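You operate a simulated robot arm through the tools that you are given. There is no shell and no other tool. Be economical: measure what you need, move in short steps, check, and stop when the job is done.

The job below is to be done with a simulated robot arm. You get a single attempt, and the scene is never put back.

## Task
Switch the lamp switch on. Take the blue pipe cap and leave it on the white roll of thread tape on the top of the work table. Take the coupling and put it on the silver cover plate. Put the red tag on the top of the steel table away on the top of the service bench. Press the button of lamp 1 to switch it on. Do these in any order. Set down upright: blue pipe cap, coupling.

The check looks at the end state, three seconds after you hand in, the way a careful person would. Anything else that was tipped, shoved, dropped, spilled or broken makes it a failure. Lids that push on must go on centred and level and be pressed home; caps that screw on are set level and turned clockwise until they are tight.

## Robot
A 6-joint arm with a two-finger gripper on a trunk, on a base that drives. Base frame: it is fixed to the floor where the robot stands at the start and does not move with it; the origin is under the middle of the robot, x ahead of it, y to its left, z up; the surface under the hand at the start is at about z = 750. Readings come in mm, degrees, newtons and seconds.
With the tool pointing down near the work surface it reaches from about 300 to 740 mm from the robot's upright axis, wherever it stands. Its first joint turns from -166.0 to 166.0 degrees. Places, roughly: blue pipe cap (5x5x5 cm) [700, -400, 800]; button of lamp 1 [5200, 2200, 900]; coupling (8x8x9 cm) [400, 500, 800]; lamp switch [500, -100, 900]; red tag [-750, 1250, 750]; roll of thread tape (6x6x2 cm) [800, -400, 800]; silver cover plate (15x15x1 cm) [-100, 1600, 800]; top of the service bench [-1100, -1900, 800]. Payload 1.57 kg.
The TCP is the grasp point between the finger pads, 21 mm short of the fingertips. In the tool frame z runs along the fingers and y along their closing line. Largest opening 70 mm; the body of the gripper starts 50 mm behind the TCP.
Orientation is that of the tool frame in the base frame, as a unit quaternion [w, x, y, z]. With the fingers straight down and closing along the base's y, the tool's x points along the base's -x, its y along +y and its z along -z.

## Interface
- The arm moves only by the tool jog_arm. Its argument "steps" is text: rows parted by semicolons, each of 7 numbers parted by spaces: the shift along the tool's x, y, z in units of 20 mm (1.0 is 20 mm), then the turn, a rotation vector about the tool's x, y, z in units of 5 degrees (1.0 is 5 degrees), then the gripper command, from -1 (fully open) to 1 (shut), values between in proportion. In form: x y z ax ay az jaw; .... A call has 1 to 8 rows; each row shifts and turns the commanded pose from where the row before left it, along the tool's axes as they then stand. A call with a number of a shift or a turn outside -1 to 1 is refused whole. A row lasts 0.2 s, in which the tool goes at most 50 mm and 8.6 degrees; a call with a longer step from one row to the next is refused whole, and so is a gripper value outside its range. Where a pose cannot be reached the arm comes as near as it can. A force on the tool above 40 N (or 10 N above the force at the start of the call, whichever is more), or a blocked arm, ends the call early, and 0.2 s more pass. The fingers move at their own pace and stop on an object; they squeeze with about 21 N. The grip force told is the motor's: it shows also when the fingers shut on nothing. Time passes only in rows, and 0.2 s behind the last, so rows that do not move let the fingers close. The reply holds the time, the measured pose of the TCP, the force on the tool along the base axes, the opening and the grip force, in the units named above and with some noise, with the torque about the TCP (base axes, N m) and any sound that the robot's microphone picked up.
- Cameras (640 x 400 px; columns grow to the right, rows downward): "scene" is now at [15.6, 139.6, 1468.6]; the picture's right is [-0.17, -0.99, 0.00], its down [-0.73, 0.13, -0.67] and it looks along [0.66, -0.12, -0.74] (base axes); focal length 262 px, centre (320, 200). "wrist" rides on the gripper at [79, 4, -81] in the tool frame; the picture's right is [-0.05, 1.00, 0.00], its down [-0.67, -0.04, -0.74] and it looks along [-0.74, -0.04, 0.67] (tool axes); focal length 256 px, centre (320, 200). There is no depth. A picture from a camera that has moved, and an enlarged one, comes with that camera's place and axes in the base frame and with its lens. The place of the scene camera against the robot may be out by one fixed shift of up to 18 mm in any direction.
- camera(camera): a new picture of that camera. No time passes.
- steer(legs): drives the robot by 1 to 6 legs, each [ahead, left, turn to the left] in mm, mm and degrees, along the robot's own axes; the way and the turn of a leg run together, so that a leg with both is an arc; at most 1500 mm and 180 degrees a leg. The arm and the cameras ride along, it lands a little off, and it stops where it bumps. It gives what a move gives.
- head_to(pan, tilt): turns the head with the scene camera to pan (to the left, within 155 degrees either way) and tilt (down, from -29 to 69), counted from straight ahead of the robot. It gives what a move gives.
- enlarge(camera, box): a new picture of the part [left, top, right, bottom] of that camera's present view, enlarged. No time passes.
- close_job(): hands the job in; it is judged then, once.

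Work in short steps. Places have to be worked out from the pictures, the camera data and where the tool is seen: move nearer, look again, correct. Check each grasp and each placing, and mend what went wrong. You have 165 turns and 112 pictures in all, those below and enlarged ones among them. Open the gripper and draw the arm clear of the work before you hand the job in, unless the task says otherwise; then end with one line.

The tools are called as a command line: name --argument value ..., lists and objects as JSON in quotes. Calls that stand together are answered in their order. jog_arm: Moves the arm, as the interface text tells. Its arguments: {"type":"object","properties":{"steps":{"type":"string"}},"required":["steps"]} The other tools are called the same way: steer (legs) drives the base; head_to (pan, tilt) turns the head that bears the scene camera; camera (camera) takes a picture; enlarge (camera, box) takes an enlarged picture of a part of a camera's view; close_job () hands the job in.

At the start:

```text
time_s: 0.0
position: [362.2, -173.5, 1192.5]
orientation: [0.0, 0.001, 1.0, -0.001]
ft_force: [-0.7, 0.0, -0.4]
torque: [-0.02, 0.06, -0.04]
finger_gap: 70.1
gripper_force: 0.0
robot x, y, heading: [1.9, -3.0, 0.1]
head pan, tilt: [-9.9, 48.0]
```

scene: 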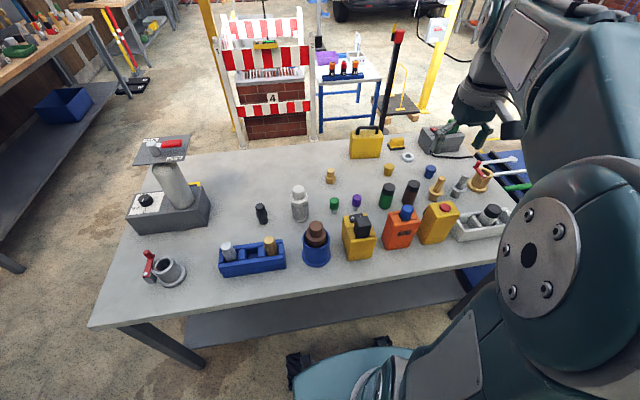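
wrist: 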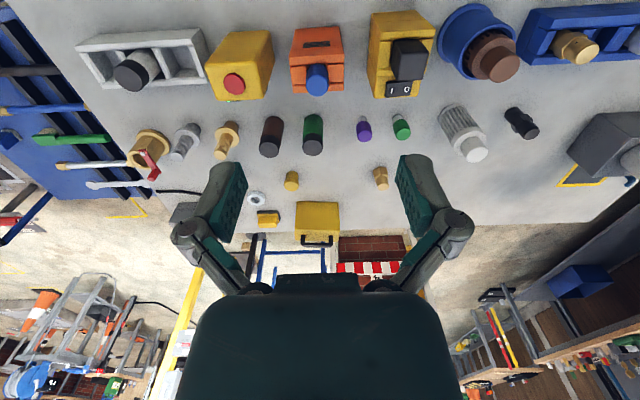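

I begin by enlarging the views, to identify the switch, blue cap, tape roll and coupling.

enlarge --camera "scene" --box '[300, 120, 540, 270]'

enlarge --camera "scene" --box '[110, 120, 350, 300]'

enlarge --camera "wrist" --box '[280, 0, 480, 120]'

```text
2.67 times, centred on (420, 195) of scene
camera zoom: at [15.6, 139.6, 1468.6], right [-0.17, -0.99, 0.0], down [-0.73, 0.13, -0.67], along [0.66, -0.12, -0.74], focal length 698 px, centre (53, 213)
```

zoom: 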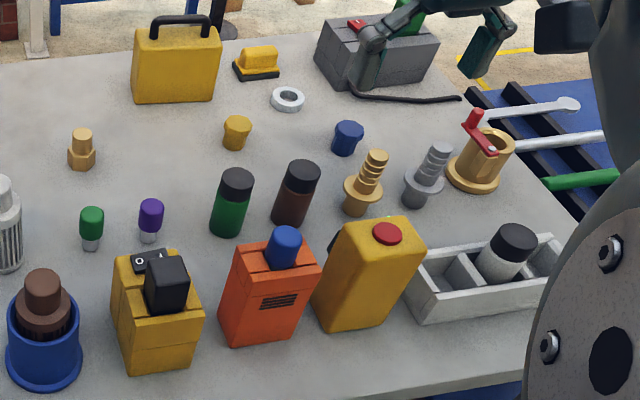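

```text
2.22 times, centred on (230, 210) of scene
camera zoom: at [15.6, 139.6, 1468.6], right [-0.17, -0.99, 0.0], down [-0.73, 0.13, -0.67], along [0.66, -0.12, -0.74], focal length 582 px, centre (520, 178)
```

zoom: 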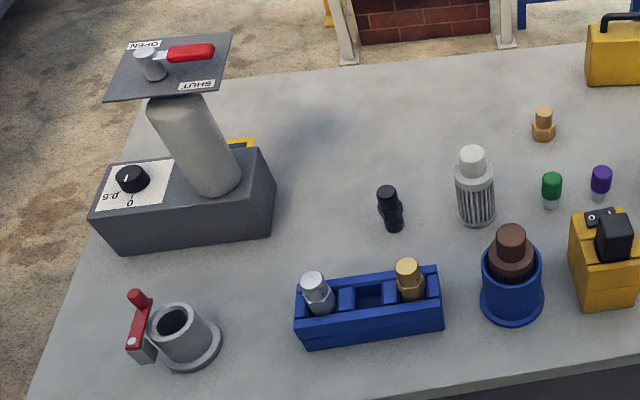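

```text
3.20 times, centred on (380, 60) of wrist
camera zoom: at [283.4, -168.8, 1273.6], right [0.05, 1.0, 0.0], down [0.67, -0.04, 0.74], along [0.74, -0.04, -0.67], focal length 819 px, centre (128, 648)
```

zoom: 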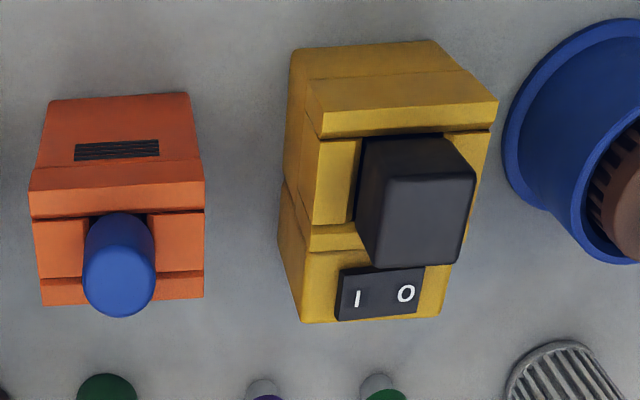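

The lamp switch looks like the small I/O rocker plate on the yellow box, near (480,-46,850). I move the shut gripper above it and nearer for a better look.

jog_arm --steps "-0.5 0.7 0.9 0 0 0 1;-0.5 0.7 0.9 0 0 0 1;-0.5 0.7 0.9 0 0 0 1;-0.5 0.7 0.9 0 0 0 1;-0.5 0.7 0.9 0 0 0 1;-0.5 0.7 0.9 0 0 0 1;-0.5 0.7 0.9 0 0 0 1;-0.5 0.7 0.9 0 0 0 1"

camera --camera "wrist"

```text
time_s: 1.8
position: [442.5, -59.7, 1048.0]
orientation: [0.0, 0.0, 1.0, 0.0]
ft_force: [-0.2, 0.5, 0.5]
torque: [0.0, 0.01, 0.01]
finger_gap: 0.0
gripper_force: 20.4
robot x, y, heading: [-1.0, -3.1, -0.2]
head pan, tilt: [-9.9, 48.0]
```

```text
106 pictures are left
camera wrist: at [363.4, -54.9, 1128.7], right [0.05, 1.0, 0.0], down [0.67, -0.04, 0.74], along [0.74, -0.04, -0.67], focal length 256 px, centre (320, 200)
```

wrist: 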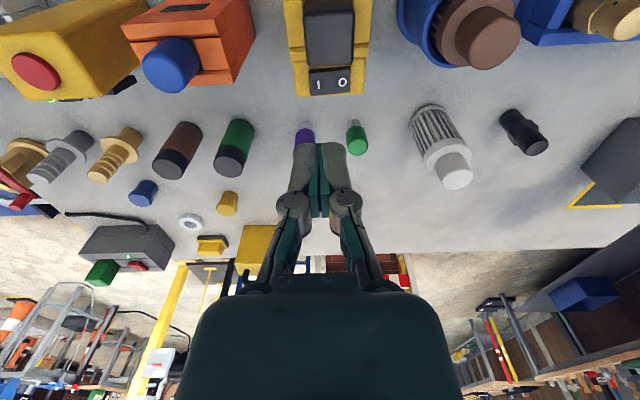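

The rocker comes out near (476,-50,~860). I enlarge to see the I side and which way the rocker leans.

enlarge --camera "wrist" --box '[270, 0, 400, 110]'

enlarge --camera "scene" --box '[320, 190, 400, 270]'

```text
3.64 times, centred on (335, 55) of wrist
camera zoom: at [363.4, -54.9, 1128.7], right [0.05, 1.0, 0.0], down [0.67, -0.04, 0.74], along [0.74, -0.04, -0.67], focal length 931 px, centre (266, 727)
```

zoom: 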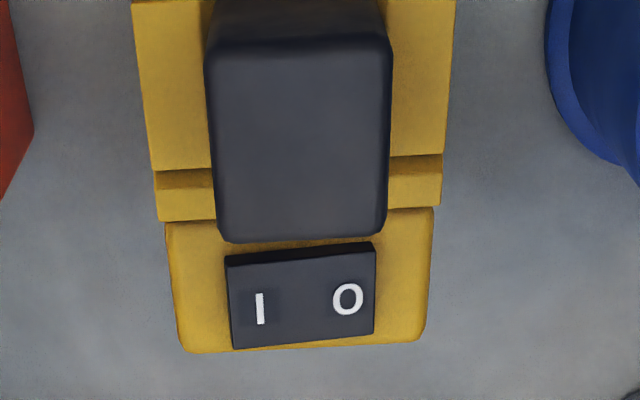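

```text
5.00 times, centred on (360, 230) of scene
camera zoom: at [16.1, 140.3, 1468.5], right [-0.17, -0.99, 0.0], down [-0.73, 0.13, -0.67], along [0.66, -0.12, -0.74], focal length 1308 px, centre (120, 50)
```

zoom: 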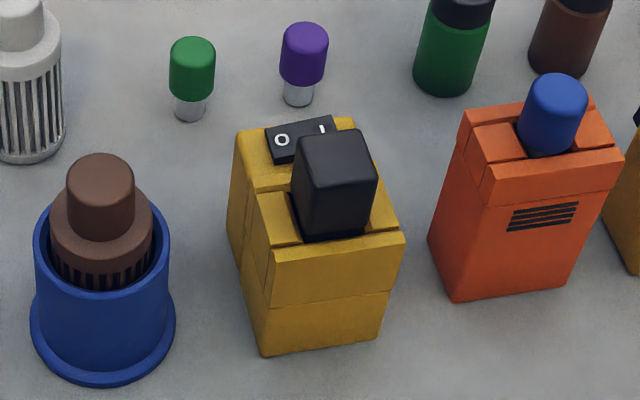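

The I side centre is near (481,-63,862). I go above it, with the fingertips about 25 mm over it.

jog_arm --steps "-0.247 -0.027 0.87 0 0 0 1;-0.247 -0.027 0.87 0 0 0 1;-0.247 -0.027 0.87 0 0 0 1;-0.247 -0.027 0.87 0 0 0 1;-0.247 -0.027 0.87 0 0 0 1;-0.247 -0.027 0.87 0 0 0 1;-0.247 -0.027 0.87 0 0 0 1;-0.247 -0.027 0.87 0 0 0 1"

camera --camera "wrist"

enlarge --camera "scene" --box '[300, 170, 420, 270]'

```text
time_s: 3.6
position: [481.9, -65.2, 910.6]
orientation: [0.0, 0.0, 1.0, 0.0]
ft_force: [0.3, -0.4, 0.7]
torque: [-0.02, -0.01, -0.02]
finger_gap: 0.1
gripper_force: 20.8
robot x, y, heading: [-1.6, -0.3, -0.1]
head pan, tilt: [-9.9, 48.0]
```

```text
103 pictures are left
camera wrist: at [402.8, -60.4, 991.0], right [0.05, 1.0, 0.0], down [0.67, -0.04, 0.74], along [0.74, -0.04, -0.67], focal length 256 px, centre (320, 200)
```

wrist: 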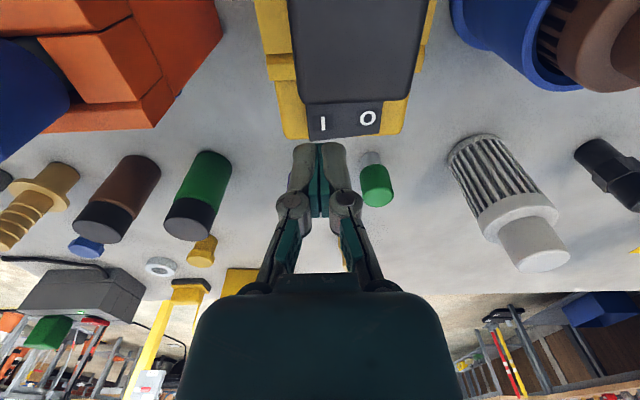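

```text
4.00 times, centred on (360, 220) of scene
camera zoom: at [16.4, 139.9, 1468.6], right [-0.17, -0.99, 0.0], down [-0.73, 0.13, -0.67], along [0.66, -0.12, -0.74], focal length 1047 px, centre (160, 120)
```

zoom: 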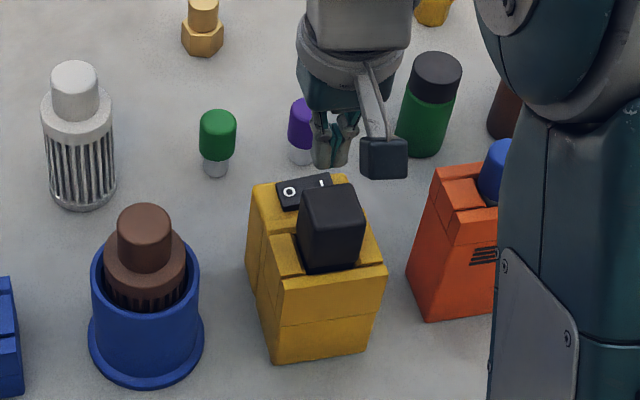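

Triangulating the three views puts the I face at about (480,-63,863), and the tool is at (482,-65) with its tips at 890. I press down gently.

jog_arm --steps "0.05 0.05 0.6 0 0 0 1;0 0 0.4 0 0 0 1;0 0 0.2 0 0 0 1;0 0 0.15 0 0 0 1;0 0 0.15 0 0 0 1;0 0 0.1 0 0 0 1"

camera --camera "wrist"

```text
time_s: 5.0
position: [482.0, -63.0, 882.0]
orientation: [0.004, 0.0, 1.0, -0.001]
ft_force: [-5.8, 0.7, 18.6]
torque: [0.16, 0.16, 0.03]
finger_gap: 0.0
gripper_force: 20.8
robot x, y, heading: [0.2, 1.0, 0.1]
head pan, tilt: [-9.9, 48.0]
stopped in row 6: the force on the tool passed its limit at 43 N (the readings are from after the stop); the commanded pose is now the measured one
```

```text
101 pictures are left
camera wrist: at [402.2, -59.0, 962.0], right [0.05, 1.0, 0.0], down [0.66, -0.03, 0.75], along [0.75, -0.04, -0.66], focal length 256 px, centre (320, 200)
```

wrist: 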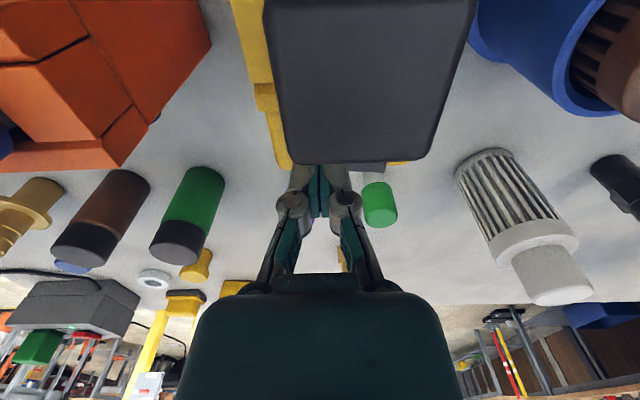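

It stopped at 43 N of contact. I lift and check whether the rocker flipped.

jog_arm --steps "0 0 -0.6 0 0 0 1;0 0 -1 0 0 0 1;0 0 -1 0 0 0 1;0 0 -1 0 0 0 1;0 0 -1 0 0 0 1"

enlarge --camera "wrist" --box '[250, 0, 410, 150]'

enlarge --camera "scene" --box '[320, 190, 400, 270]'

```text
time_s: 6.2
position: [482.9, -64.2, 972.9]
orientation: [0.002, 0.0, 1.0, -0.001]
ft_force: [1.0, 0.6, -0.3]
torque: [0.01, 0.0, -0.01]
finger_gap: 0.2
gripper_force: 20.9
robot x, y, heading: [-1.2, -0.8, -0.1]
head pan, tilt: [-9.9, 48.0]
```

```text
2.67 times, centred on (330, 75) of wrist
camera zoom: at [402.8, -59.4, 1052.6], right [0.05, 1.0, 0.0], down [0.66, -0.03, 0.75], along [0.75, -0.04, -0.66], focal length 683 px, centre (293, 533)
```

zoom: 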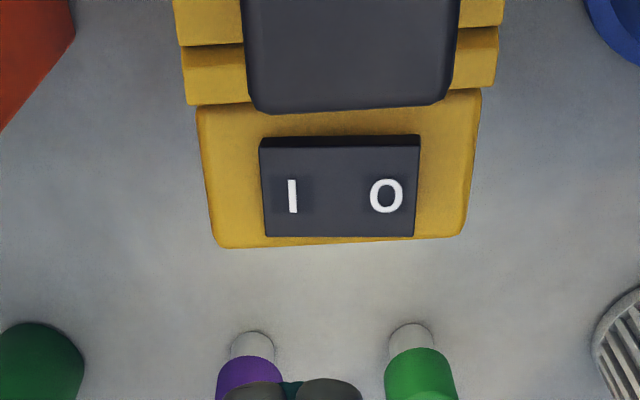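

```text
5.00 times, centred on (360, 230) of scene
camera zoom: at [16.4, 140.0, 1468.6], right [-0.17, -0.99, 0.0], down [-0.73, 0.13, -0.67], along [0.66, -0.12, -0.74], focal length 1308 px, centre (120, 50)
```

zoom: 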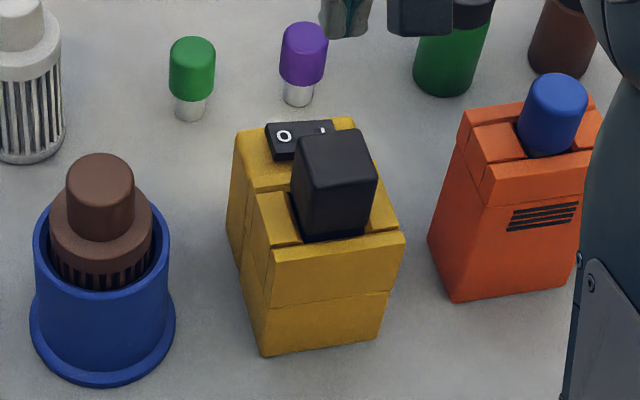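

The rocker's tilt changed and it stays that way, so the switch is on. The tape roll (about 822,-389) is out of reach, so I look down to see how much room the base has ahead and to the right.

head_to --pan -25 --tilt 69

camera --camera "scene"

head_to --pan -50 --tilt 45

camera --camera "scene"

```text
time_s: 7.0
position: [481.8, -64.0, 972.2]
orientation: [0.002, 0.0, 1.0, 0.0]
ft_force: [0.6, 0.2, -0.5]
torque: [0.0, 0.01, -0.01]
finger_gap: 0.2
gripper_force: 21.2
robot x, y, heading: [-2.3, -0.2, -0.0]
head pan, tilt: [-25.0, 68.8]
```

```text
98 pictures are left
camera scene: at [-10.7, 129.8, 1443.9], right [-0.42, -0.91, 0.0], down [-0.85, 0.39, -0.36], along [0.33, -0.15, -0.93], focal length 262 px, centre (320, 200)
```

scene: 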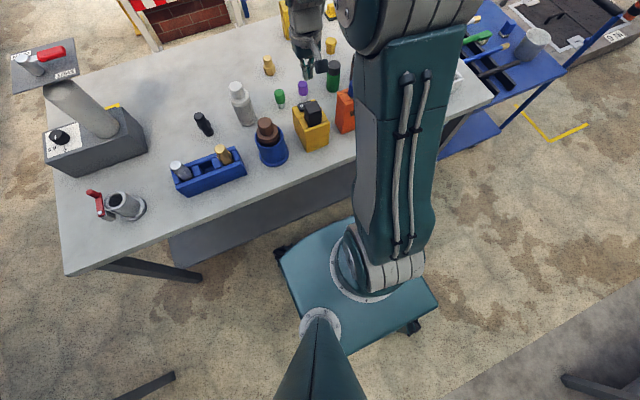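

```text
time_s: 7.9
position: [482.5, -63.7, 973.0]
orientation: [0.003, 0.0, 1.0, -0.001]
ft_force: [0.8, -0.1, 0.0]
torque: [-0.01, -0.02, 0.06]
finger_gap: 0.2
gripper_force: 21.2
robot x, y, heading: [-3.2, 4.1, -0.1]
head pan, tilt: [-50.0, 45.0]
```

```text
97 pictures are left
camera scene: at [-9.0, 91.2, 1472.7], right [-0.77, -0.64, 0.0], down [-0.46, 0.54, -0.71], along [0.45, -0.54, -0.71], focal length 262 px, centre (320, 200)
```

scene: 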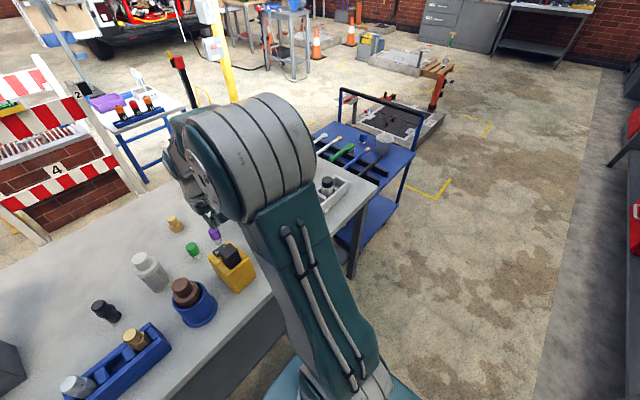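

The base front is at about x=270 and the table's edge at about 323, with a lower shelf set back. I drive right 400 mm along the table, then look at the clearance underneath.

steer --legs '[[0, -400, 0]]'

head_to --pan 20 --tilt 65

camera --camera "scene"

camera --camera "wrist"

```text
time_s: 10.4
position: [483.3, -453.7, 972.4]
orientation: [0.002, -0.002, 1.0, -0.003]
ft_force: [0.9, 0.3, 0.5]
torque: [-0.03, 0.01, 0.01]
finger_gap: 0.1
gripper_force: 20.7
robot x, y, heading: [-3.1, -395.9, 0.4]
head pan, tilt: [-50.0, 45.0]
```

```text
time_s: 11.8
position: [481.9, -456.4, 972.0]
orientation: [0.002, -0.002, 1.0, 0.0]
ft_force: [-0.1, -0.4, 0.1]
torque: [-0.01, -0.03, -0.02]
finger_gap: 0.0
gripper_force: 20.9
robot x, y, heading: [-0.5, -393.3, 0.2]
head pan, tilt: [20.0, 65.0]
```

```text
96 pictures are left
camera scene: at [-4.3, -219.1, 1447.7], right [0.34, -0.94, 0.0], down [-0.85, -0.31, -0.42], along [0.4, 0.14, -0.91], focal length 262 px, centre (320, 200)
```

scene: 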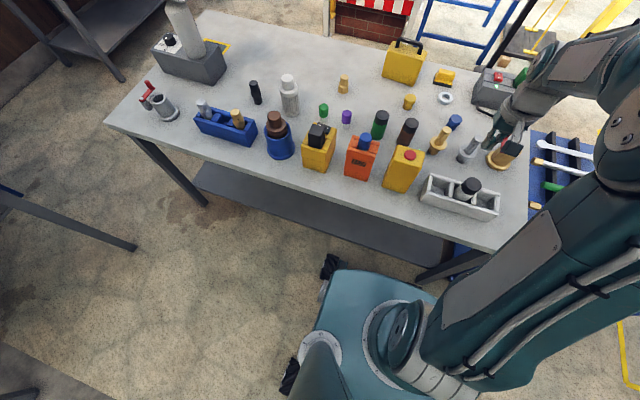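

```text
95 pictures are left
camera wrist: at [403.3, -451.7, 1052.6], right [0.05, 1.0, 0.0], down [0.66, -0.03, 0.75], along [0.75, -0.04, -0.66], focal length 256 px, centre (320, 200)
```

wrist: 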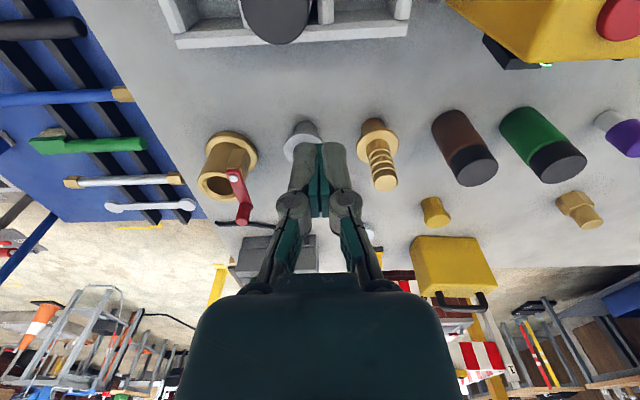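

Cap about (712,-435) and tape about (819,-392) agree in both views. The shelf starts at about x≥376, so I drive 60 mm ahead, then bring the open hand nearer to the cap.

steer --legs '[[60, 0, 0]]'

jog_arm --steps "-0.8 0.15 0 0 0 0 -1;-0.8 0.15 0 0 0 0 -1;-0.8 0.15 0 0 0 0 -1;-0.8 0.15 0 0 0 0 -1;-0.8 0.15 0 0 0 0 -1"

camera --camera "wrist"

```text
time_s: 12.8
position: [528.6, -450.5, 976.2]
orientation: [0.005, -0.003, 1.0, 0.0]
ft_force: [0.0, 1.7, 0.5]
torque: [-0.02, 0.01, -0.01]
finger_gap: 0.2
gripper_force: 21.5
robot x, y, heading: [44.7, -388.3, 0.3]
head pan, tilt: [20.0, 65.0]
```

```text
time_s: 14.0
position: [607.5, -451.5, 974.8]
orientation: [0.003, -0.001, 1.0, 0.007]
ft_force: [-0.1, 0.6, 1.1]
torque: [0.0, 0.0, 0.01]
finger_gap: 70.0
gripper_force: 0.2
robot x, y, heading: [47.5, -387.6, 0.3]
head pan, tilt: [20.0, 65.0]
```

```text
94 pictures are left
camera wrist: at [526.9, -447.7, 1055.6], right [0.05, 1.0, 0.02], down [0.66, -0.04, 0.75], along [0.75, -0.03, -0.66], focal length 256 px, centre (320, 200)
```

wrist: 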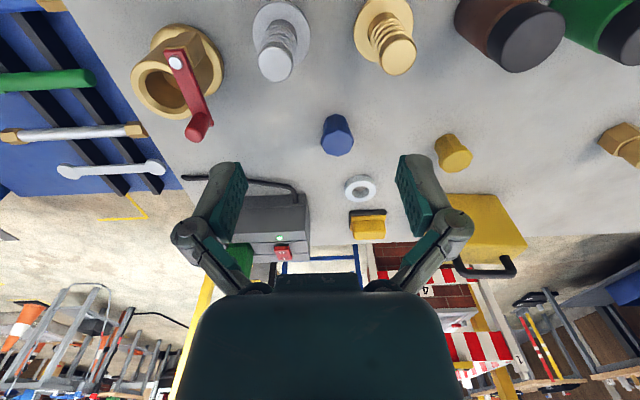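

Cap is about (720,-433) and tape about (825-837,-391). Before grasping I test how far out the upright tool reaches over the tape.

jog_arm --steps "-1 0.4 0.5 0 0 0 -1;-1 0.4 0.5 0 0 0 -1;-1 0.4 0.5 0 0 0 -1;-1 0.4 0.5 0 0 0 -1;-1 0.4 0.5 0 0 0 -1;-1 0.4 0.5 0 0 0 -1;-1 0.4 0.5 0 0 0 -1;-1 0.4 0.5 0 0 0 -1"

jog_arm --steps "-1 0 0 0 0 0 -1;-1 0 0 0 0 0 -1;-1 0 0 0 0 0 -1"

camera --camera "wrist"

```text
time_s: 15.8
position: [768.4, -382.2, 897.4]
orientation: [0.003, -0.004, 1.0, 0.008]
ft_force: [-0.2, -0.7, 0.0]
torque: [0.03, -0.01, 0.03]
finger_gap: 70.0
gripper_force: 0.2
robot x, y, heading: [41.7, -386.7, 0.4]
head pan, tilt: [20.0, 65.0]
```

```text
time_s: 16.6
position: [786.1, -383.1, 896.2]
orientation: [0.003, -0.003, 1.0, 0.008]
ft_force: [0.2, 0.9, 0.3]
torque: [-0.01, -0.01, -0.02]
finger_gap: 69.9
gripper_force: 0.0
out of reach, approached as far as the arm can: row 2, 3
robot x, y, heading: [41.7, -387.3, 0.4]
head pan, tilt: [20.0, 65.0]
```

```text
93 pictures are left
camera wrist: at [705.9, -380.8, 976.9], right [0.05, 1.0, 0.02], down [0.66, -0.04, 0.75], along [0.75, -0.03, -0.66], focal length 256 px, centre (320, 200)
```

wrist: 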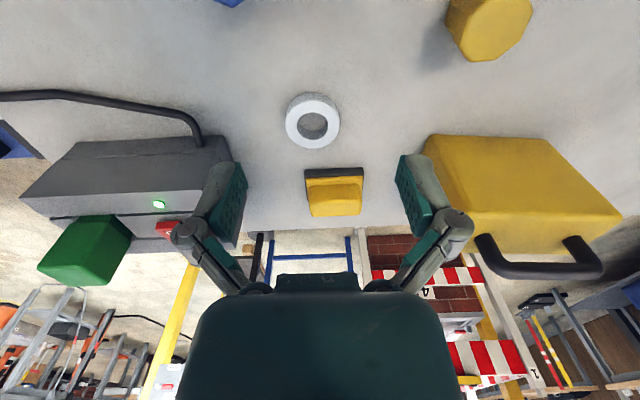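

The upright reach ends at about x=786 and the tape is at about (831,-391), so I need roughly 45 mm more. I check the base's clearance ahead before creeping forward.

head_to --pan 40 --tilt 69

camera --camera "scene"

```text
time_s: 17.4
position: [786.3, -384.1, 897.6]
orientation: [0.003, -0.002, 1.0, 0.008]
ft_force: [0.0, -0.4, 0.2]
torque: [0.02, -0.01, 0.01]
finger_gap: 70.2
gripper_force: 0.1
robot x, y, heading: [42.9, -388.6, 0.4]
head pan, tilt: [40.0, 68.8]
```

```text
92 pictures are left
camera scene: at [24.0, -176.0, 1442.7], right [0.65, -0.76, 0.01], down [-0.71, -0.61, -0.35], along [0.28, 0.22, -0.94], focal length 262 px, centre (320, 200)
```

scene: 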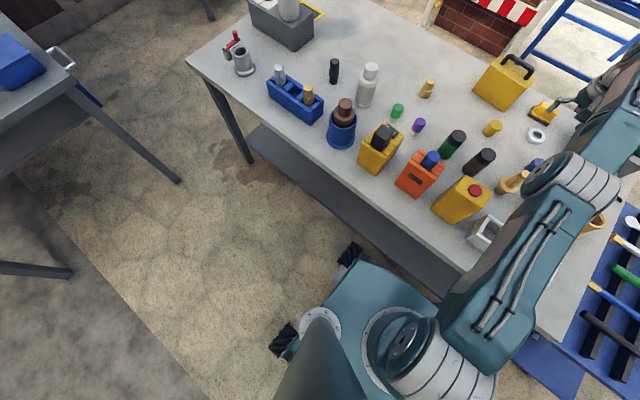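

enlarge --camera "scene" --box '[230, 130, 470, 330]'

```text
2.00 times, centred on (350, 230) of scene
camera zoom: at [24.0, -176.0, 1442.7], right [0.65, -0.76, 0.01], down [-0.71, -0.61, -0.35], along [0.28, 0.22, -0.94], focal length 523 px, centre (260, 140)
```

zoom: 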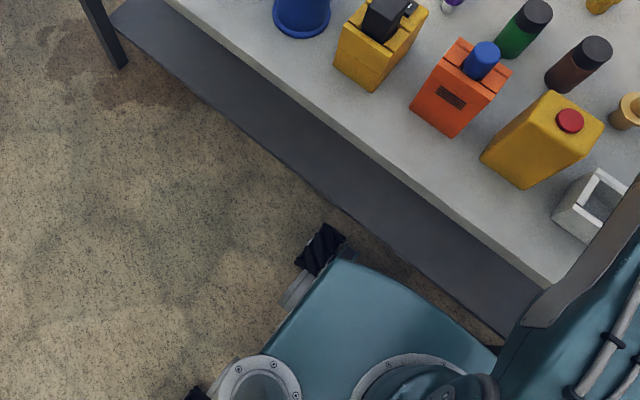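

There's about 30 mm between the base's wheels and the shelf line. I creep ahead only 20 mm and gain the rest by tilting the tool outward about 12°; first I go back over the cap with that tilt.

steer --legs '[[20, 0, 0]]'

jog_arm --steps "1 -0.4 0 0 0 0 -1;1 -0.4 0 0 0 0 -1;1 -0.4 0 0 0 0 -1;1 -0.4 0 0 0 0 -1;1 -0.4 0 0 0 0 -1;1 -0.4 0 0 0 0 -1;0 0 0 0 0 0 -1"

camera --camera "wrist"

```text
time_s: 18.2
position: [795.2, -370.9, 897.1]
orientation: [0.003, -0.004, 1.0, 0.009]
ft_force: [3.0, 6.9, 2.1]
torque: [-0.53, 0.22, 0.01]
finger_gap: 70.1
gripper_force: 0.0
robot x, y, heading: [52.2, -376.8, 0.1]
head pan, tilt: [40.0, 68.8]
```

```text
time_s: 19.8
position: [674.3, -435.2, 894.0]
orientation: [0.004, -0.004, 1.0, 0.019]
ft_force: [-0.1, -0.6, -0.7]
torque: [0.02, 0.03, 0.01]
finger_gap: 69.9
gripper_force: 0.1
robot x, y, heading: [52.0, -376.5, 0.4]
head pan, tilt: [40.0, 68.8]
```

```text
90 pictures are left
camera wrist: at [594.8, -433.6, 973.9], right [0.04, 1.0, 0.04], down [0.66, -0.06, 0.75], along [0.75, -0.01, -0.66], focal length 256 px, centre (320, 200)
```

wrist: 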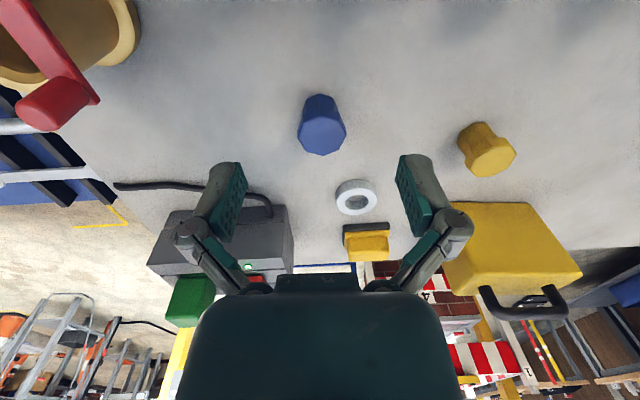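

The tool leans about 2° to the side, which I'll correct. The cap comes out at (721,-431); I enlarge it to see its shape.

enlarge --camera "wrist" --box '[270, 80, 390, 220]'

```text
2.86 times, centred on (330, 150) of wrist
camera zoom: at [594.8, -433.6, 973.9], right [0.04, 1.0, 0.04], down [0.66, -0.06, 0.75], along [0.75, -0.01, -0.66], focal length 731 px, centre (291, 343)
```

zoom: 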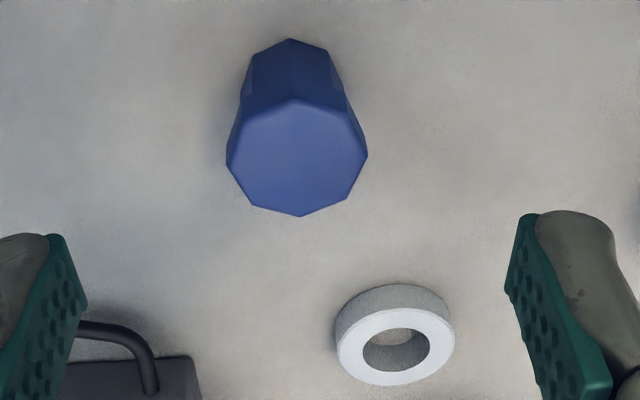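

The cap is an octagonal head about 42 mm wide with its corners along the axes. I level the tool, yaw it -22.5° to face the flats, and tilt the fingers outward 12°.

jog_arm --steps "0 0 0 0.44 0 0 -1;0 0 0 0 0 -0.9 -1;0 0 0 0 0 -0.9 -1;0 0 0 0 0 -0.9 -1;0 0 0 0 0 -0.9 -1;0 0 0 0 -0.8 -0.9 -1;0 0 0 0 -0.8 0 -1;0 0 0 0 -0.8 0 -1"

camera --camera "wrist"

```text
time_s: 21.6
position: [672.3, -435.3, 894.5]
orientation: [0.107, -0.199, 0.974, 0.018]
ft_force: [-0.8, 0.1, 0.3]
torque: [-0.02, -0.03, 0.01]
finger_gap: 70.2
gripper_force: 0.1
robot x, y, heading: [50.0, -373.5, 0.3]
head pan, tilt: [40.0, 68.8]
```

```text
88 pictures are left
camera wrist: at [583.8, -468.0, 956.1], right [-0.34, 0.94, 0.0], down [0.46, 0.16, 0.87], along [0.82, 0.3, -0.49], focal length 256 px, centre (320, 200)
```

wrist: 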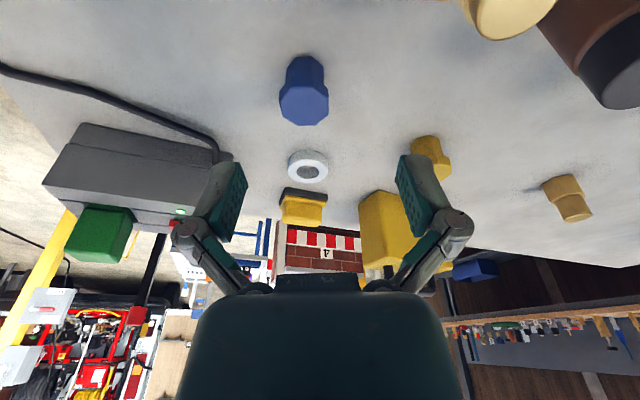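

Both views agree on the cap head at (721,-431,790). I line up along the tool axis and approach to 40 mm short of the grasp.

jog_arm --steps "-0.55 -0.36 0.15 0 0 0 -1;-0.55 -0.36 0.15 0 0 0 -1;0 0 0.9 0 0 0 -1;0 0 0.9 0 0 0 -1;0 0 0.9 0 0 0 -1;0 0 0.8 0 0 0 -1;0 0 0 0 0 0 -1"

camera --camera "wrist"

```text
time_s: 23.2
position: [716.2, -434.6, 825.8]
orientation: [0.107, -0.198, 0.974, 0.017]
ft_force: [-0.5, -0.6, 0.4]
torque: [-0.03, 0.0, 0.02]
finger_gap: 70.0
gripper_force: 0.0
robot x, y, heading: [54.4, -374.2, 0.3]
head pan, tilt: [40.0, 68.8]
```

```text
87 pictures are left
camera wrist: at [626.4, -467.1, 887.1], right [-0.34, 0.94, 0.0], down [0.46, 0.17, 0.87], along [0.82, 0.3, -0.49], focal length 256 px, centre (320, 200)
```

wrist: 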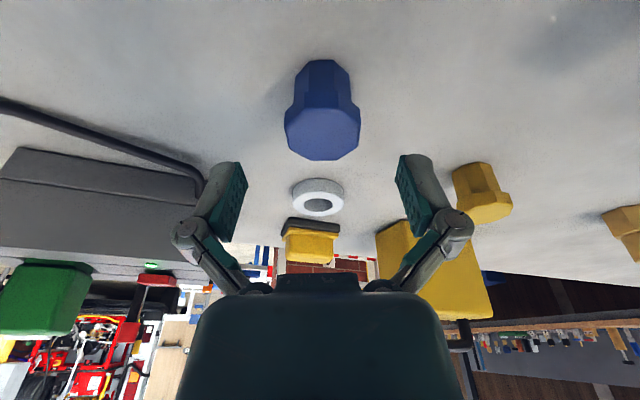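

The cap sits centred between the fingers. I go down the last 41 mm, then close.

jog_arm --steps "0.1 0.04 0.7 0 0 0 -1;0.1 0.04 0.7 0 0 0 -1;0 0 0.65 0 0 0 -1;0 0 0 0 0 0 -1;0 0 0 0 0 0 1;0 0 0 0 0 0 1;0 0 0 0 0 0 1"

camera --camera "wrist"

```text
time_s: 23.9
position: [719.8, -447.7, 803.7]
orientation: [0.12, -0.198, 0.973, 0.024]
ft_force: [4.0, 1.8, 35.5]
torque: [-1.6, 3.88, 0.01]
finger_gap: 70.0
gripper_force: 0.0
robot x, y, heading: [44.6, -374.7, 0.3]
head pan, tilt: [40.0, 68.8]
stopped in row 3: the force on the tool passed its limit at 53 N (the readings are from after the stop); the commanded pose is now the measured one
```

```text
86 pictures are left
camera wrist: at [629.2, -481.1, 863.0], right [-0.34, 0.94, 0.01], down [0.44, 0.15, 0.88], along [0.83, 0.31, -0.47], focal length 256 px, centre (320, 200)
```

wrist: 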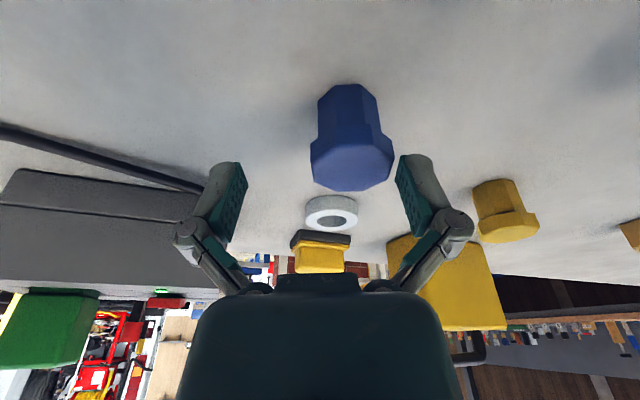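

The torque puts the contact at about (609,-493): the camera block is on the silver barbed fitting. I lift straight up and check that fitting.

jog_arm --steps "-0.2 0 -0.95 0 0 0 -1;-0.2 0 -0.95 0 0 0 -1;-0.2 0 -0.95 0 0 0 -1;-0.2 0 -0.95 0 0 0 -1;0 0 0 0 0 0 -1"

head_to --pan 0 --tilt 50

camera --camera "scene"

```text
time_s: 25.1
position: [720.6, -444.0, 876.9]
orientation: [0.115, -0.199, 0.973, 0.023]
ft_force: [-0.4, 0.1, -0.7]
torque: [0.01, -0.04, 0.02]
finger_gap: 69.9
gripper_force: 0.1
robot x, y, heading: [48.7, -373.9, 0.2]
head pan, tilt: [40.0, 68.8]
```

```text
time_s: 26.2
position: [719.3, -443.8, 875.6]
orientation: [0.115, -0.198, 0.973, 0.022]
ft_force: [0.2, 0.0, 0.7]
torque: [-0.03, -0.02, 0.01]
finger_gap: 69.9
gripper_force: 0.0
robot x, y, heading: [51.8, -376.2, 0.4]
head pan, tilt: [0.0, 50.0]
```

```text
85 pictures are left
camera scene: at [64.4, -201.1, 1464.9], right [0.01, -1.0, 0.01], down [-0.77, -0.02, -0.64], along [0.64, -0.01, -0.77], focal length 262 px, centre (320, 200)
```

scene: 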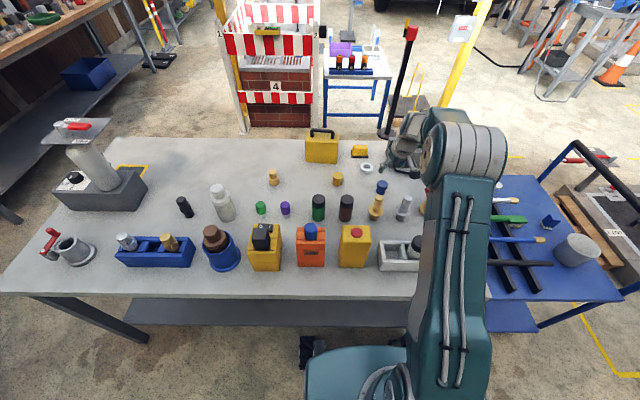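

enlarge --camera "scene" --box '[310, 130, 450, 280]'

```text
2.67 times, centred on (380, 205) of scene
camera zoom: at [64.4, -201.1, 1464.9], right [0.01, -1.0, 0.01], down [-0.77, -0.02, -0.64], along [0.64, -0.01, -0.77], focal length 698 px, centre (160, 187)
```

zoom: 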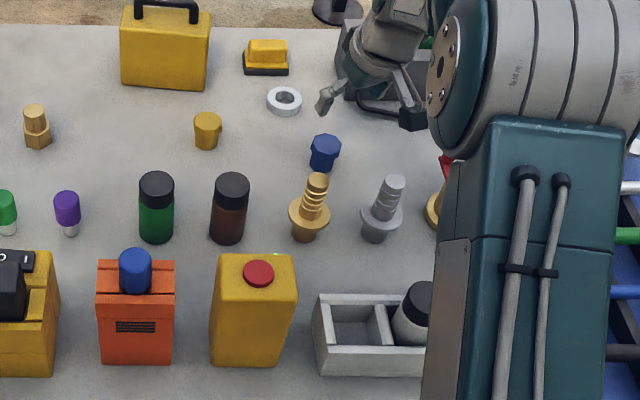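

The silver fitting still stands upright. I'll yaw the tool 135° further so the camera block points to the far side, away from the fittings. First I lift and untilt, then turn.

jog_arm --steps "-0.2 0 -0.95 0 0 0 -1;-0.2 0 -0.95 0 0 0 -1;-0.2 0 -0.95 0.1 0.8 0 -1;0 0 0 0.1 0.8 0 -1;0 0 0 0 0.8 0 -1;0 0 0 0 0 -1 -1;0 0 0 0 0 -1 -1;0 0 0 0 0 -1 -1"

jog_arm --steps "0 0 0 0 0 -1 -1;0 0 0 0 0 -1 -1;0 0 0 0 0 -1 -1;0 0 0 0 0 -1 -1;0 0 0 0 0 -1 -1;0 0 0 0 0 -1 -1;0 0 0 0 0 -1 -1;0 0 0 0 0 -1 -1"

jog_arm --steps "0 0 0 0 0 -1 -1;0 0 0 0 0 -1 -1;0 0 0 0 0 -1 -1;0 0 0 0 0 -1 -1;0 0 0 0 0 -1 -1;0 0 0 0 0 -1 -1;0 0 0 0 0 -1 -1;0 0 0 0 0 -1 -1"

jog_arm --steps "0 0 0 0 0 -1 -1;0 0 0 0 0 -1 -1;0 0 0 0 0 -1 -1;0 0 0 0 0 -1 -1;0 0 0 0 0 -1 -1;0 0 0 0 0 -1 -1;0 0 0 0 0 -1 -1;0 0 0 0 0 -1 -1"

```text
time_s: 28.0
position: [717.0, -445.6, 935.2]
orientation: [0.012, -0.325, 0.946, -0.009]
ft_force: [-0.1, -0.1, -0.8]
torque: [-0.01, 0.01, -0.01]
finger_gap: 70.0
gripper_force: 0.1
robot x, y, heading: [48.2, -377.3, 0.3]
head pan, tilt: [0.0, 50.0]
```

```text
time_s: 29.8
position: [716.9, -446.1, 934.6]
orientation: [0.009, -0.629, 0.777, -0.011]
ft_force: [-1.1, 0.0, -0.2]
torque: [0.0, 0.0, -0.03]
finger_gap: 70.0
gripper_force: 0.0
robot x, y, heading: [49.5, -373.9, 0.3]
head pan, tilt: [0.0, 50.0]
```

```text
time_s: 31.6
position: [715.6, -445.0, 934.4]
orientation: [-0.004, 0.857, -0.514, 0.015]
ft_force: [0.4, -0.3, -0.7]
torque: [0.0, -0.02, -0.02]
finger_gap: 69.8
gripper_force: 0.2
robot x, y, heading: [49.1, -374.5, 0.3]
head pan, tilt: [0.0, 50.0]
```

```text
time_s: 33.4
position: [717.7, -444.6, 932.6]
orientation: [0.001, 0.981, -0.191, 0.015]
ft_force: [-0.4, 0.3, 0.1]
torque: [-0.01, -0.02, 0.01]
finger_gap: 70.0
gripper_force: 0.0
robot x, y, heading: [51.0, -374.9, 0.2]
head pan, tilt: [0.0, 50.0]
```

Yaw is now right, with the camera on the far side. I tilt the fingers outward by 12.5° more and look.

jog_arm --steps "0 0 0 0 0.85 0 -1;0 0 0 0 0.85 0 -1;0 0 0 0 0.8 0 -1;0 0 0 0 0 0 -1"

camera --camera "wrist"

```text
time_s: 34.4
position: [718.8, -444.9, 935.7]
orientation: [0.022, 0.974, -0.19, 0.123]
ft_force: [0.1, -0.1, 0.7]
torque: [-0.03, 0.01, 0.01]
finger_gap: 69.9
gripper_force: 0.1
robot x, y, heading: [51.0, -374.1, 0.6]
head pan, tilt: [0.0, 50.0]
```

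```text
83 pictures are left
camera wrist: at [768.9, -469.8, 1032.4], right [-0.42, -0.91, -0.02], down [-0.76, 0.34, 0.56], along [-0.5, 0.25, -0.83], focal length 256 px, centre (320, 200)
```

wrist: 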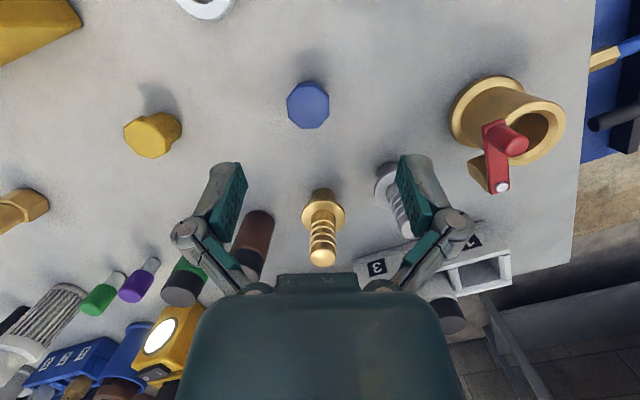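

The lamp on the yellow box is now lit, which confirms the switch. I line up with the cap at (721.5,-431.5) and approach to 45 mm short of it.

jog_arm --steps "-0.5 -0.16 0.7 0 0 0 -1;-0.5 -0.16 0.7 0 0 0 -1;-0.5 -0.16 0.7 0 0 0 -1;-0.5 -0.16 0.7 0 0 0 -1;0 0 0.8 0 0 0 -1;0 0 0.8 0 0 0 -1;0 0 0.6 0 0 0 -1;0 0 0 0 0 0 -1"

camera --camera "wrist"

enlarge --camera "scene" --box '[310, 130, 450, 250]'

```text
time_s: 36.2
position: [707.5, -426.6, 828.5]
orientation: [0.022, 0.974, -0.19, 0.123]
ft_force: [0.6, 0.0, 0.3]
torque: [-0.02, 0.01, -0.01]
finger_gap: 70.3
gripper_force: 0.1
robot x, y, heading: [49.2, -377.0, 0.4]
head pan, tilt: [0.0, 50.0]
```

```text
82 pictures are left
camera wrist: at [759.7, -452.7, 926.3], right [-0.42, -0.91, -0.02], down [-0.76, 0.34, 0.56], along [-0.5, 0.25, -0.83], focal length 256 px, centre (320, 200)
```

wrist: 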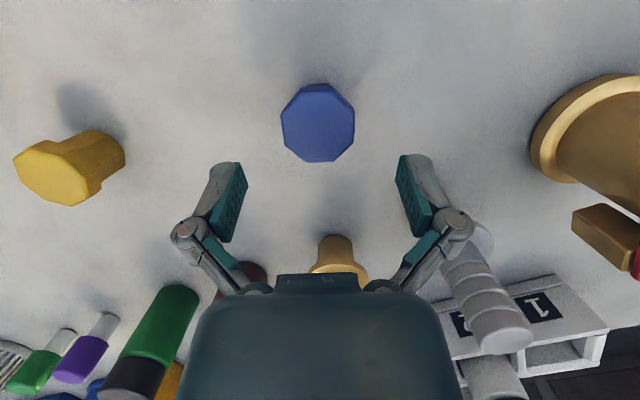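

```text
3.33 times, centred on (380, 190) of scene
camera zoom: at [64.5, -200.9, 1464.9], right [0.01, -1.0, 0.01], down [-0.77, -0.01, -0.64], along [0.64, -0.01, -0.77], focal length 872 px, centre (120, 233)
```

zoom: 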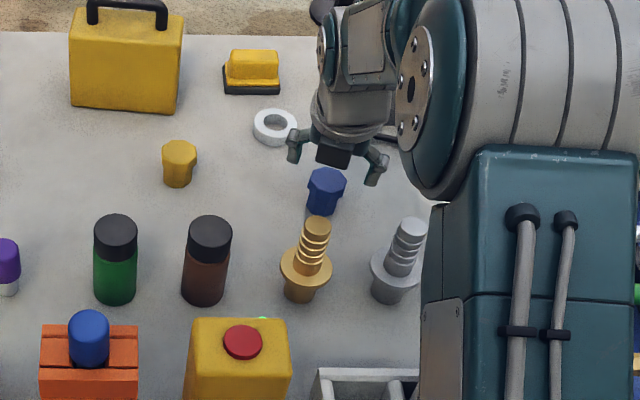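

Triangulating the head across views gives top z≈787, centre (723.5,-431.4). I go down to TCP z≈779, then close.

jog_arm --steps "0.05 -0.02 0.65 0 0 0 -1;0.05 -0.02 0.65 0 0 0 -1;0.05 -0.02 0.65 0 0 0 -1;0.05 -0.02 0.6 0 0 0 -1;0 0 0 0 0 0 -1;0 0 0 0 0 0 0.5;0 0 0 0 0 0 1;0 0 0 0 0 0 1"

camera --camera "wrist"

```text
time_s: 38.0
position: [726.3, -431.6, 782.1]
orientation: [0.022, 0.974, -0.19, 0.123]
ft_force: [2.6, 1.0, 10.2]
torque: [0.07, -0.03, -0.04]
finger_gap: 39.4
gripper_force: 20.9
robot x, y, heading: [51.0, -373.7, 0.3]
head pan, tilt: [0.0, 50.0]
```

```text
80 pictures are left
camera wrist: at [776.6, -457.1, 879.2], right [-0.42, -0.91, -0.02], down [-0.76, 0.34, 0.56], along [-0.5, 0.25, -0.83], focal length 256 px, centre (320, 200)
```

wrist: 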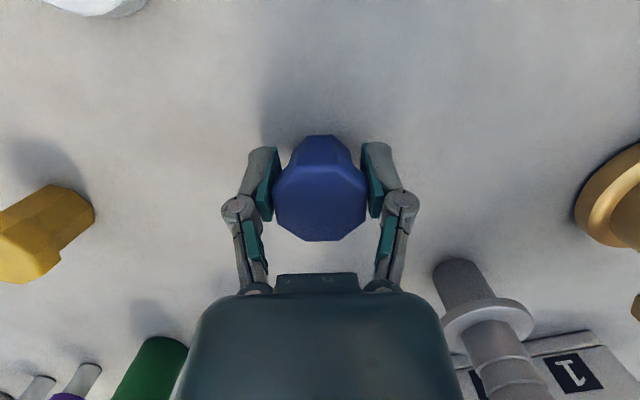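

The cap is held at 39.4 mm. I lift it 60 mm straight up and check.

jog_arm --steps "0.12 0 -0.48 0 0 0 1;0.24 0 -0.96 0 0 0 1;0.24 0 -0.96 0 0 0 1;0.24 0 -0.96 0 0 0 1;0 0 0 0 0 0 1"

camera --camera "wrist"

enlarge --camera "scene" --box '[310, 110, 450, 250]'

```text
time_s: 39.2
position: [724.3, -432.6, 846.5]
orientation: [0.023, 0.974, -0.191, 0.122]
ft_force: [-1.0, 0.6, -1.0]
torque: [-0.04, -0.03, 0.02]
finger_gap: 39.4
gripper_force: 21.0
robot x, y, heading: [50.1, -377.9, 0.6]
head pan, tilt: [0.0, 50.0]
```

```text
79 pictures are left
camera wrist: at [775.6, -457.4, 945.3], right [-0.42, -0.91, -0.02], down [-0.76, 0.34, 0.56], along [-0.5, 0.25, -0.83], focal length 256 px, centre (320, 200)
```

wrist: 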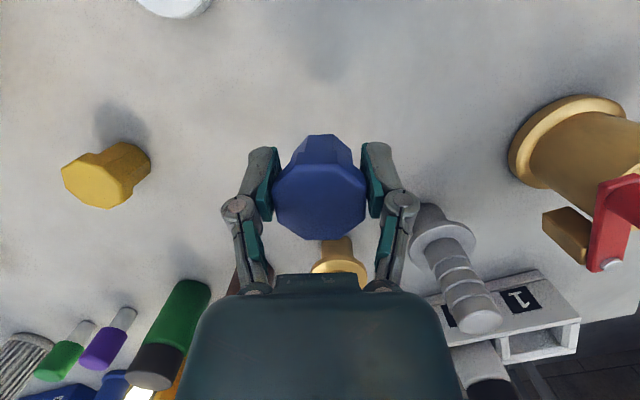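

```text
2.86 times, centred on (380, 180) of scene
camera zoom: at [64.5, -200.9, 1464.9], right [0.01, -1.0, 0.01], down [-0.77, -0.01, -0.64], along [0.64, -0.01, -0.77], focal length 748 px, centre (149, 257)
```

zoom: 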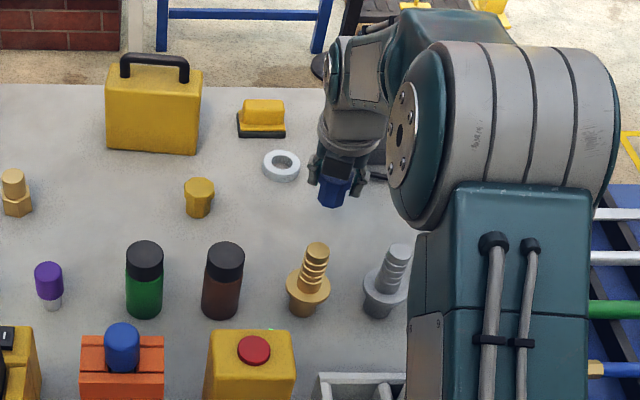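

The cap is held firmly and upright. I move toward the tape and re-measure it from the new side.

jog_arm --steps "0.625 -0.63 0.12 0 0 0 1;0.625 -0.63 0.12 0 0 0 1;0.625 -0.63 0.12 0 0 0 1;0.625 -0.63 0.12 0 0 0 1;0 0 0 0 0 0 1"

camera --camera "wrist"

```text
time_s: 40.4
position: [791.4, -404.0, 850.9]
orientation: [0.022, 0.974, -0.191, 0.122]
ft_force: [0.3, 0.4, 0.0]
torque: [0.0, -0.01, 0.02]
finger_gap: 39.5
gripper_force: 21.0
robot x, y, heading: [48.7, -371.5, 0.3]
head pan, tilt: [0.0, 50.0]
```

```text
77 pictures are left
camera wrist: at [842.0, -430.0, 948.5], right [-0.42, -0.91, -0.02], down [-0.76, 0.34, 0.56], along [-0.5, 0.25, -0.83], focal length 256 px, centre (320, 200)
```

wrist: 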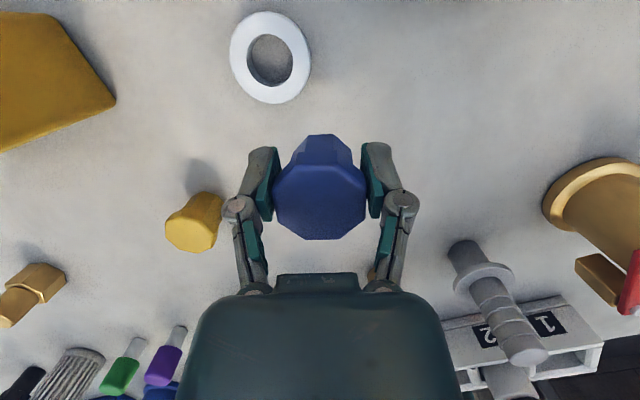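

The near-vertical sight line puts the tape centre at about (840,-391). I move the cap above it, with a gap of about 20 mm.

jog_arm --steps "0.43 -0.39 0.445 0 0 0 1;0.43 -0.39 0.445 0 0 0 1;0.43 -0.39 0.445 0 0 0 1;0.43 -0.39 0.445 0 0 0 1;0 0 0 0 0 0 1"

camera --camera "wrist"

enlarge --camera "scene" --box '[320, 130, 420, 200]'

```text
time_s: 41.6
position: [838.2, -393.2, 826.3]
orientation: [0.022, 0.974, -0.19, 0.122]
ft_force: [0.7, -0.1, -0.4]
torque: [0.0, 0.0, 0.01]
finger_gap: 39.3
gripper_force: 20.7
robot x, y, heading: [52.2, -379.5, 0.3]
head pan, tilt: [0.0, 50.0]
```

```text
76 pictures are left
camera wrist: at [890.4, -417.7, 923.3], right [-0.42, -0.91, -0.02], down [-0.76, 0.34, 0.56], along [-0.5, 0.25, -0.83], focal length 256 px, centre (320, 200)
```

wrist: 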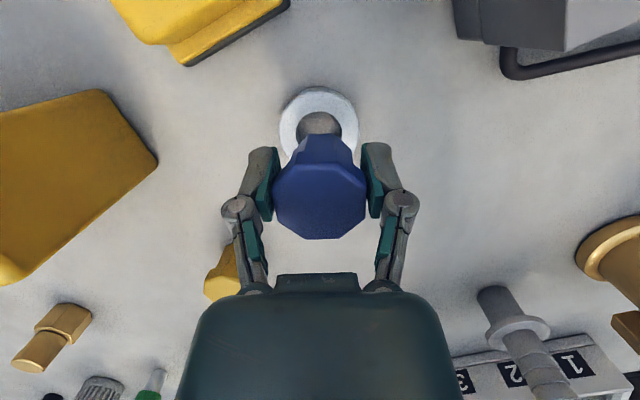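

```text
5.71 times, centred on (370, 165) of scene
camera zoom: at [65.0, -200.5, 1464.9], right [0.01, -1.0, 0.01], down [-0.77, -0.01, -0.64], along [0.64, -0.01, -0.77], focal length 1495 px, centre (34, 400)
```

zoom: 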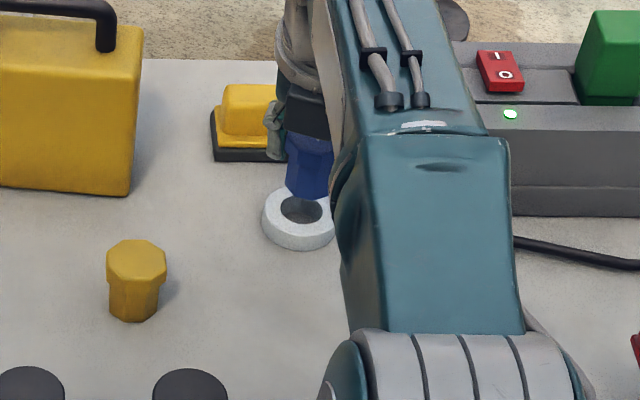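

Tape centre now reads (843,-392) and the cap is slightly short of it. I shift about 7 mm outward while lowering to just above contact.

jog_arm --steps "0.02 -0.1 0.3 0 0 0 1;0.02 -0.09 0.3 0 0 0 1;0 0 0.2 0 0 0 1;0 0 0 0 0 0 1"

camera --camera "wrist"

enlarge --camera "scene" --box '[330, 140, 410, 190]'

```text
time_s: 42.6
position: [838.1, -390.3, 810.9]
orientation: [0.022, 0.974, -0.19, 0.122]
ft_force: [0.5, 0.4, -0.3]
torque: [0.0, 0.01, -0.01]
finger_gap: 39.3
gripper_force: 20.4
out of reach, approached as far as the arm can: row 1, 3
robot x, y, heading: [51.1, -375.6, 0.3]
head pan, tilt: [0.0, 50.0]
```

```text
74 pictures are left
camera wrist: at [890.3, -414.8, 908.4], right [-0.42, -0.91, -0.02], down [-0.76, 0.34, 0.56], along [-0.5, 0.25, -0.83], focal length 256 px, centre (320, 200)
```

wrist: 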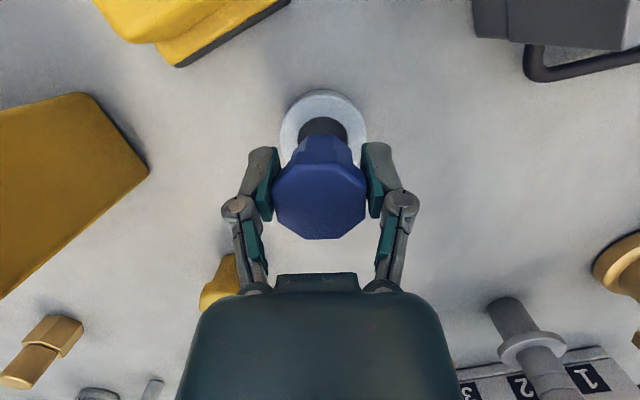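

```text
8.00 times, centred on (370, 165) of scene
camera zoom: at [64.9, -200.5, 1464.9], right [0.01, -1.0, 0.01], down [-0.77, -0.01, -0.64], along [0.64, -0.01, -0.77], focal length 2094 px, centre (-80, 480)
```

zoom: 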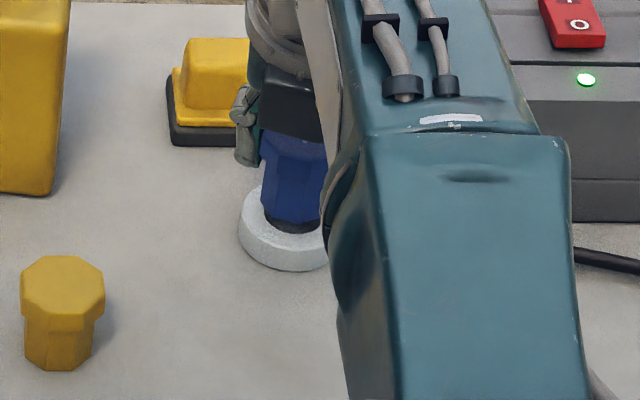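

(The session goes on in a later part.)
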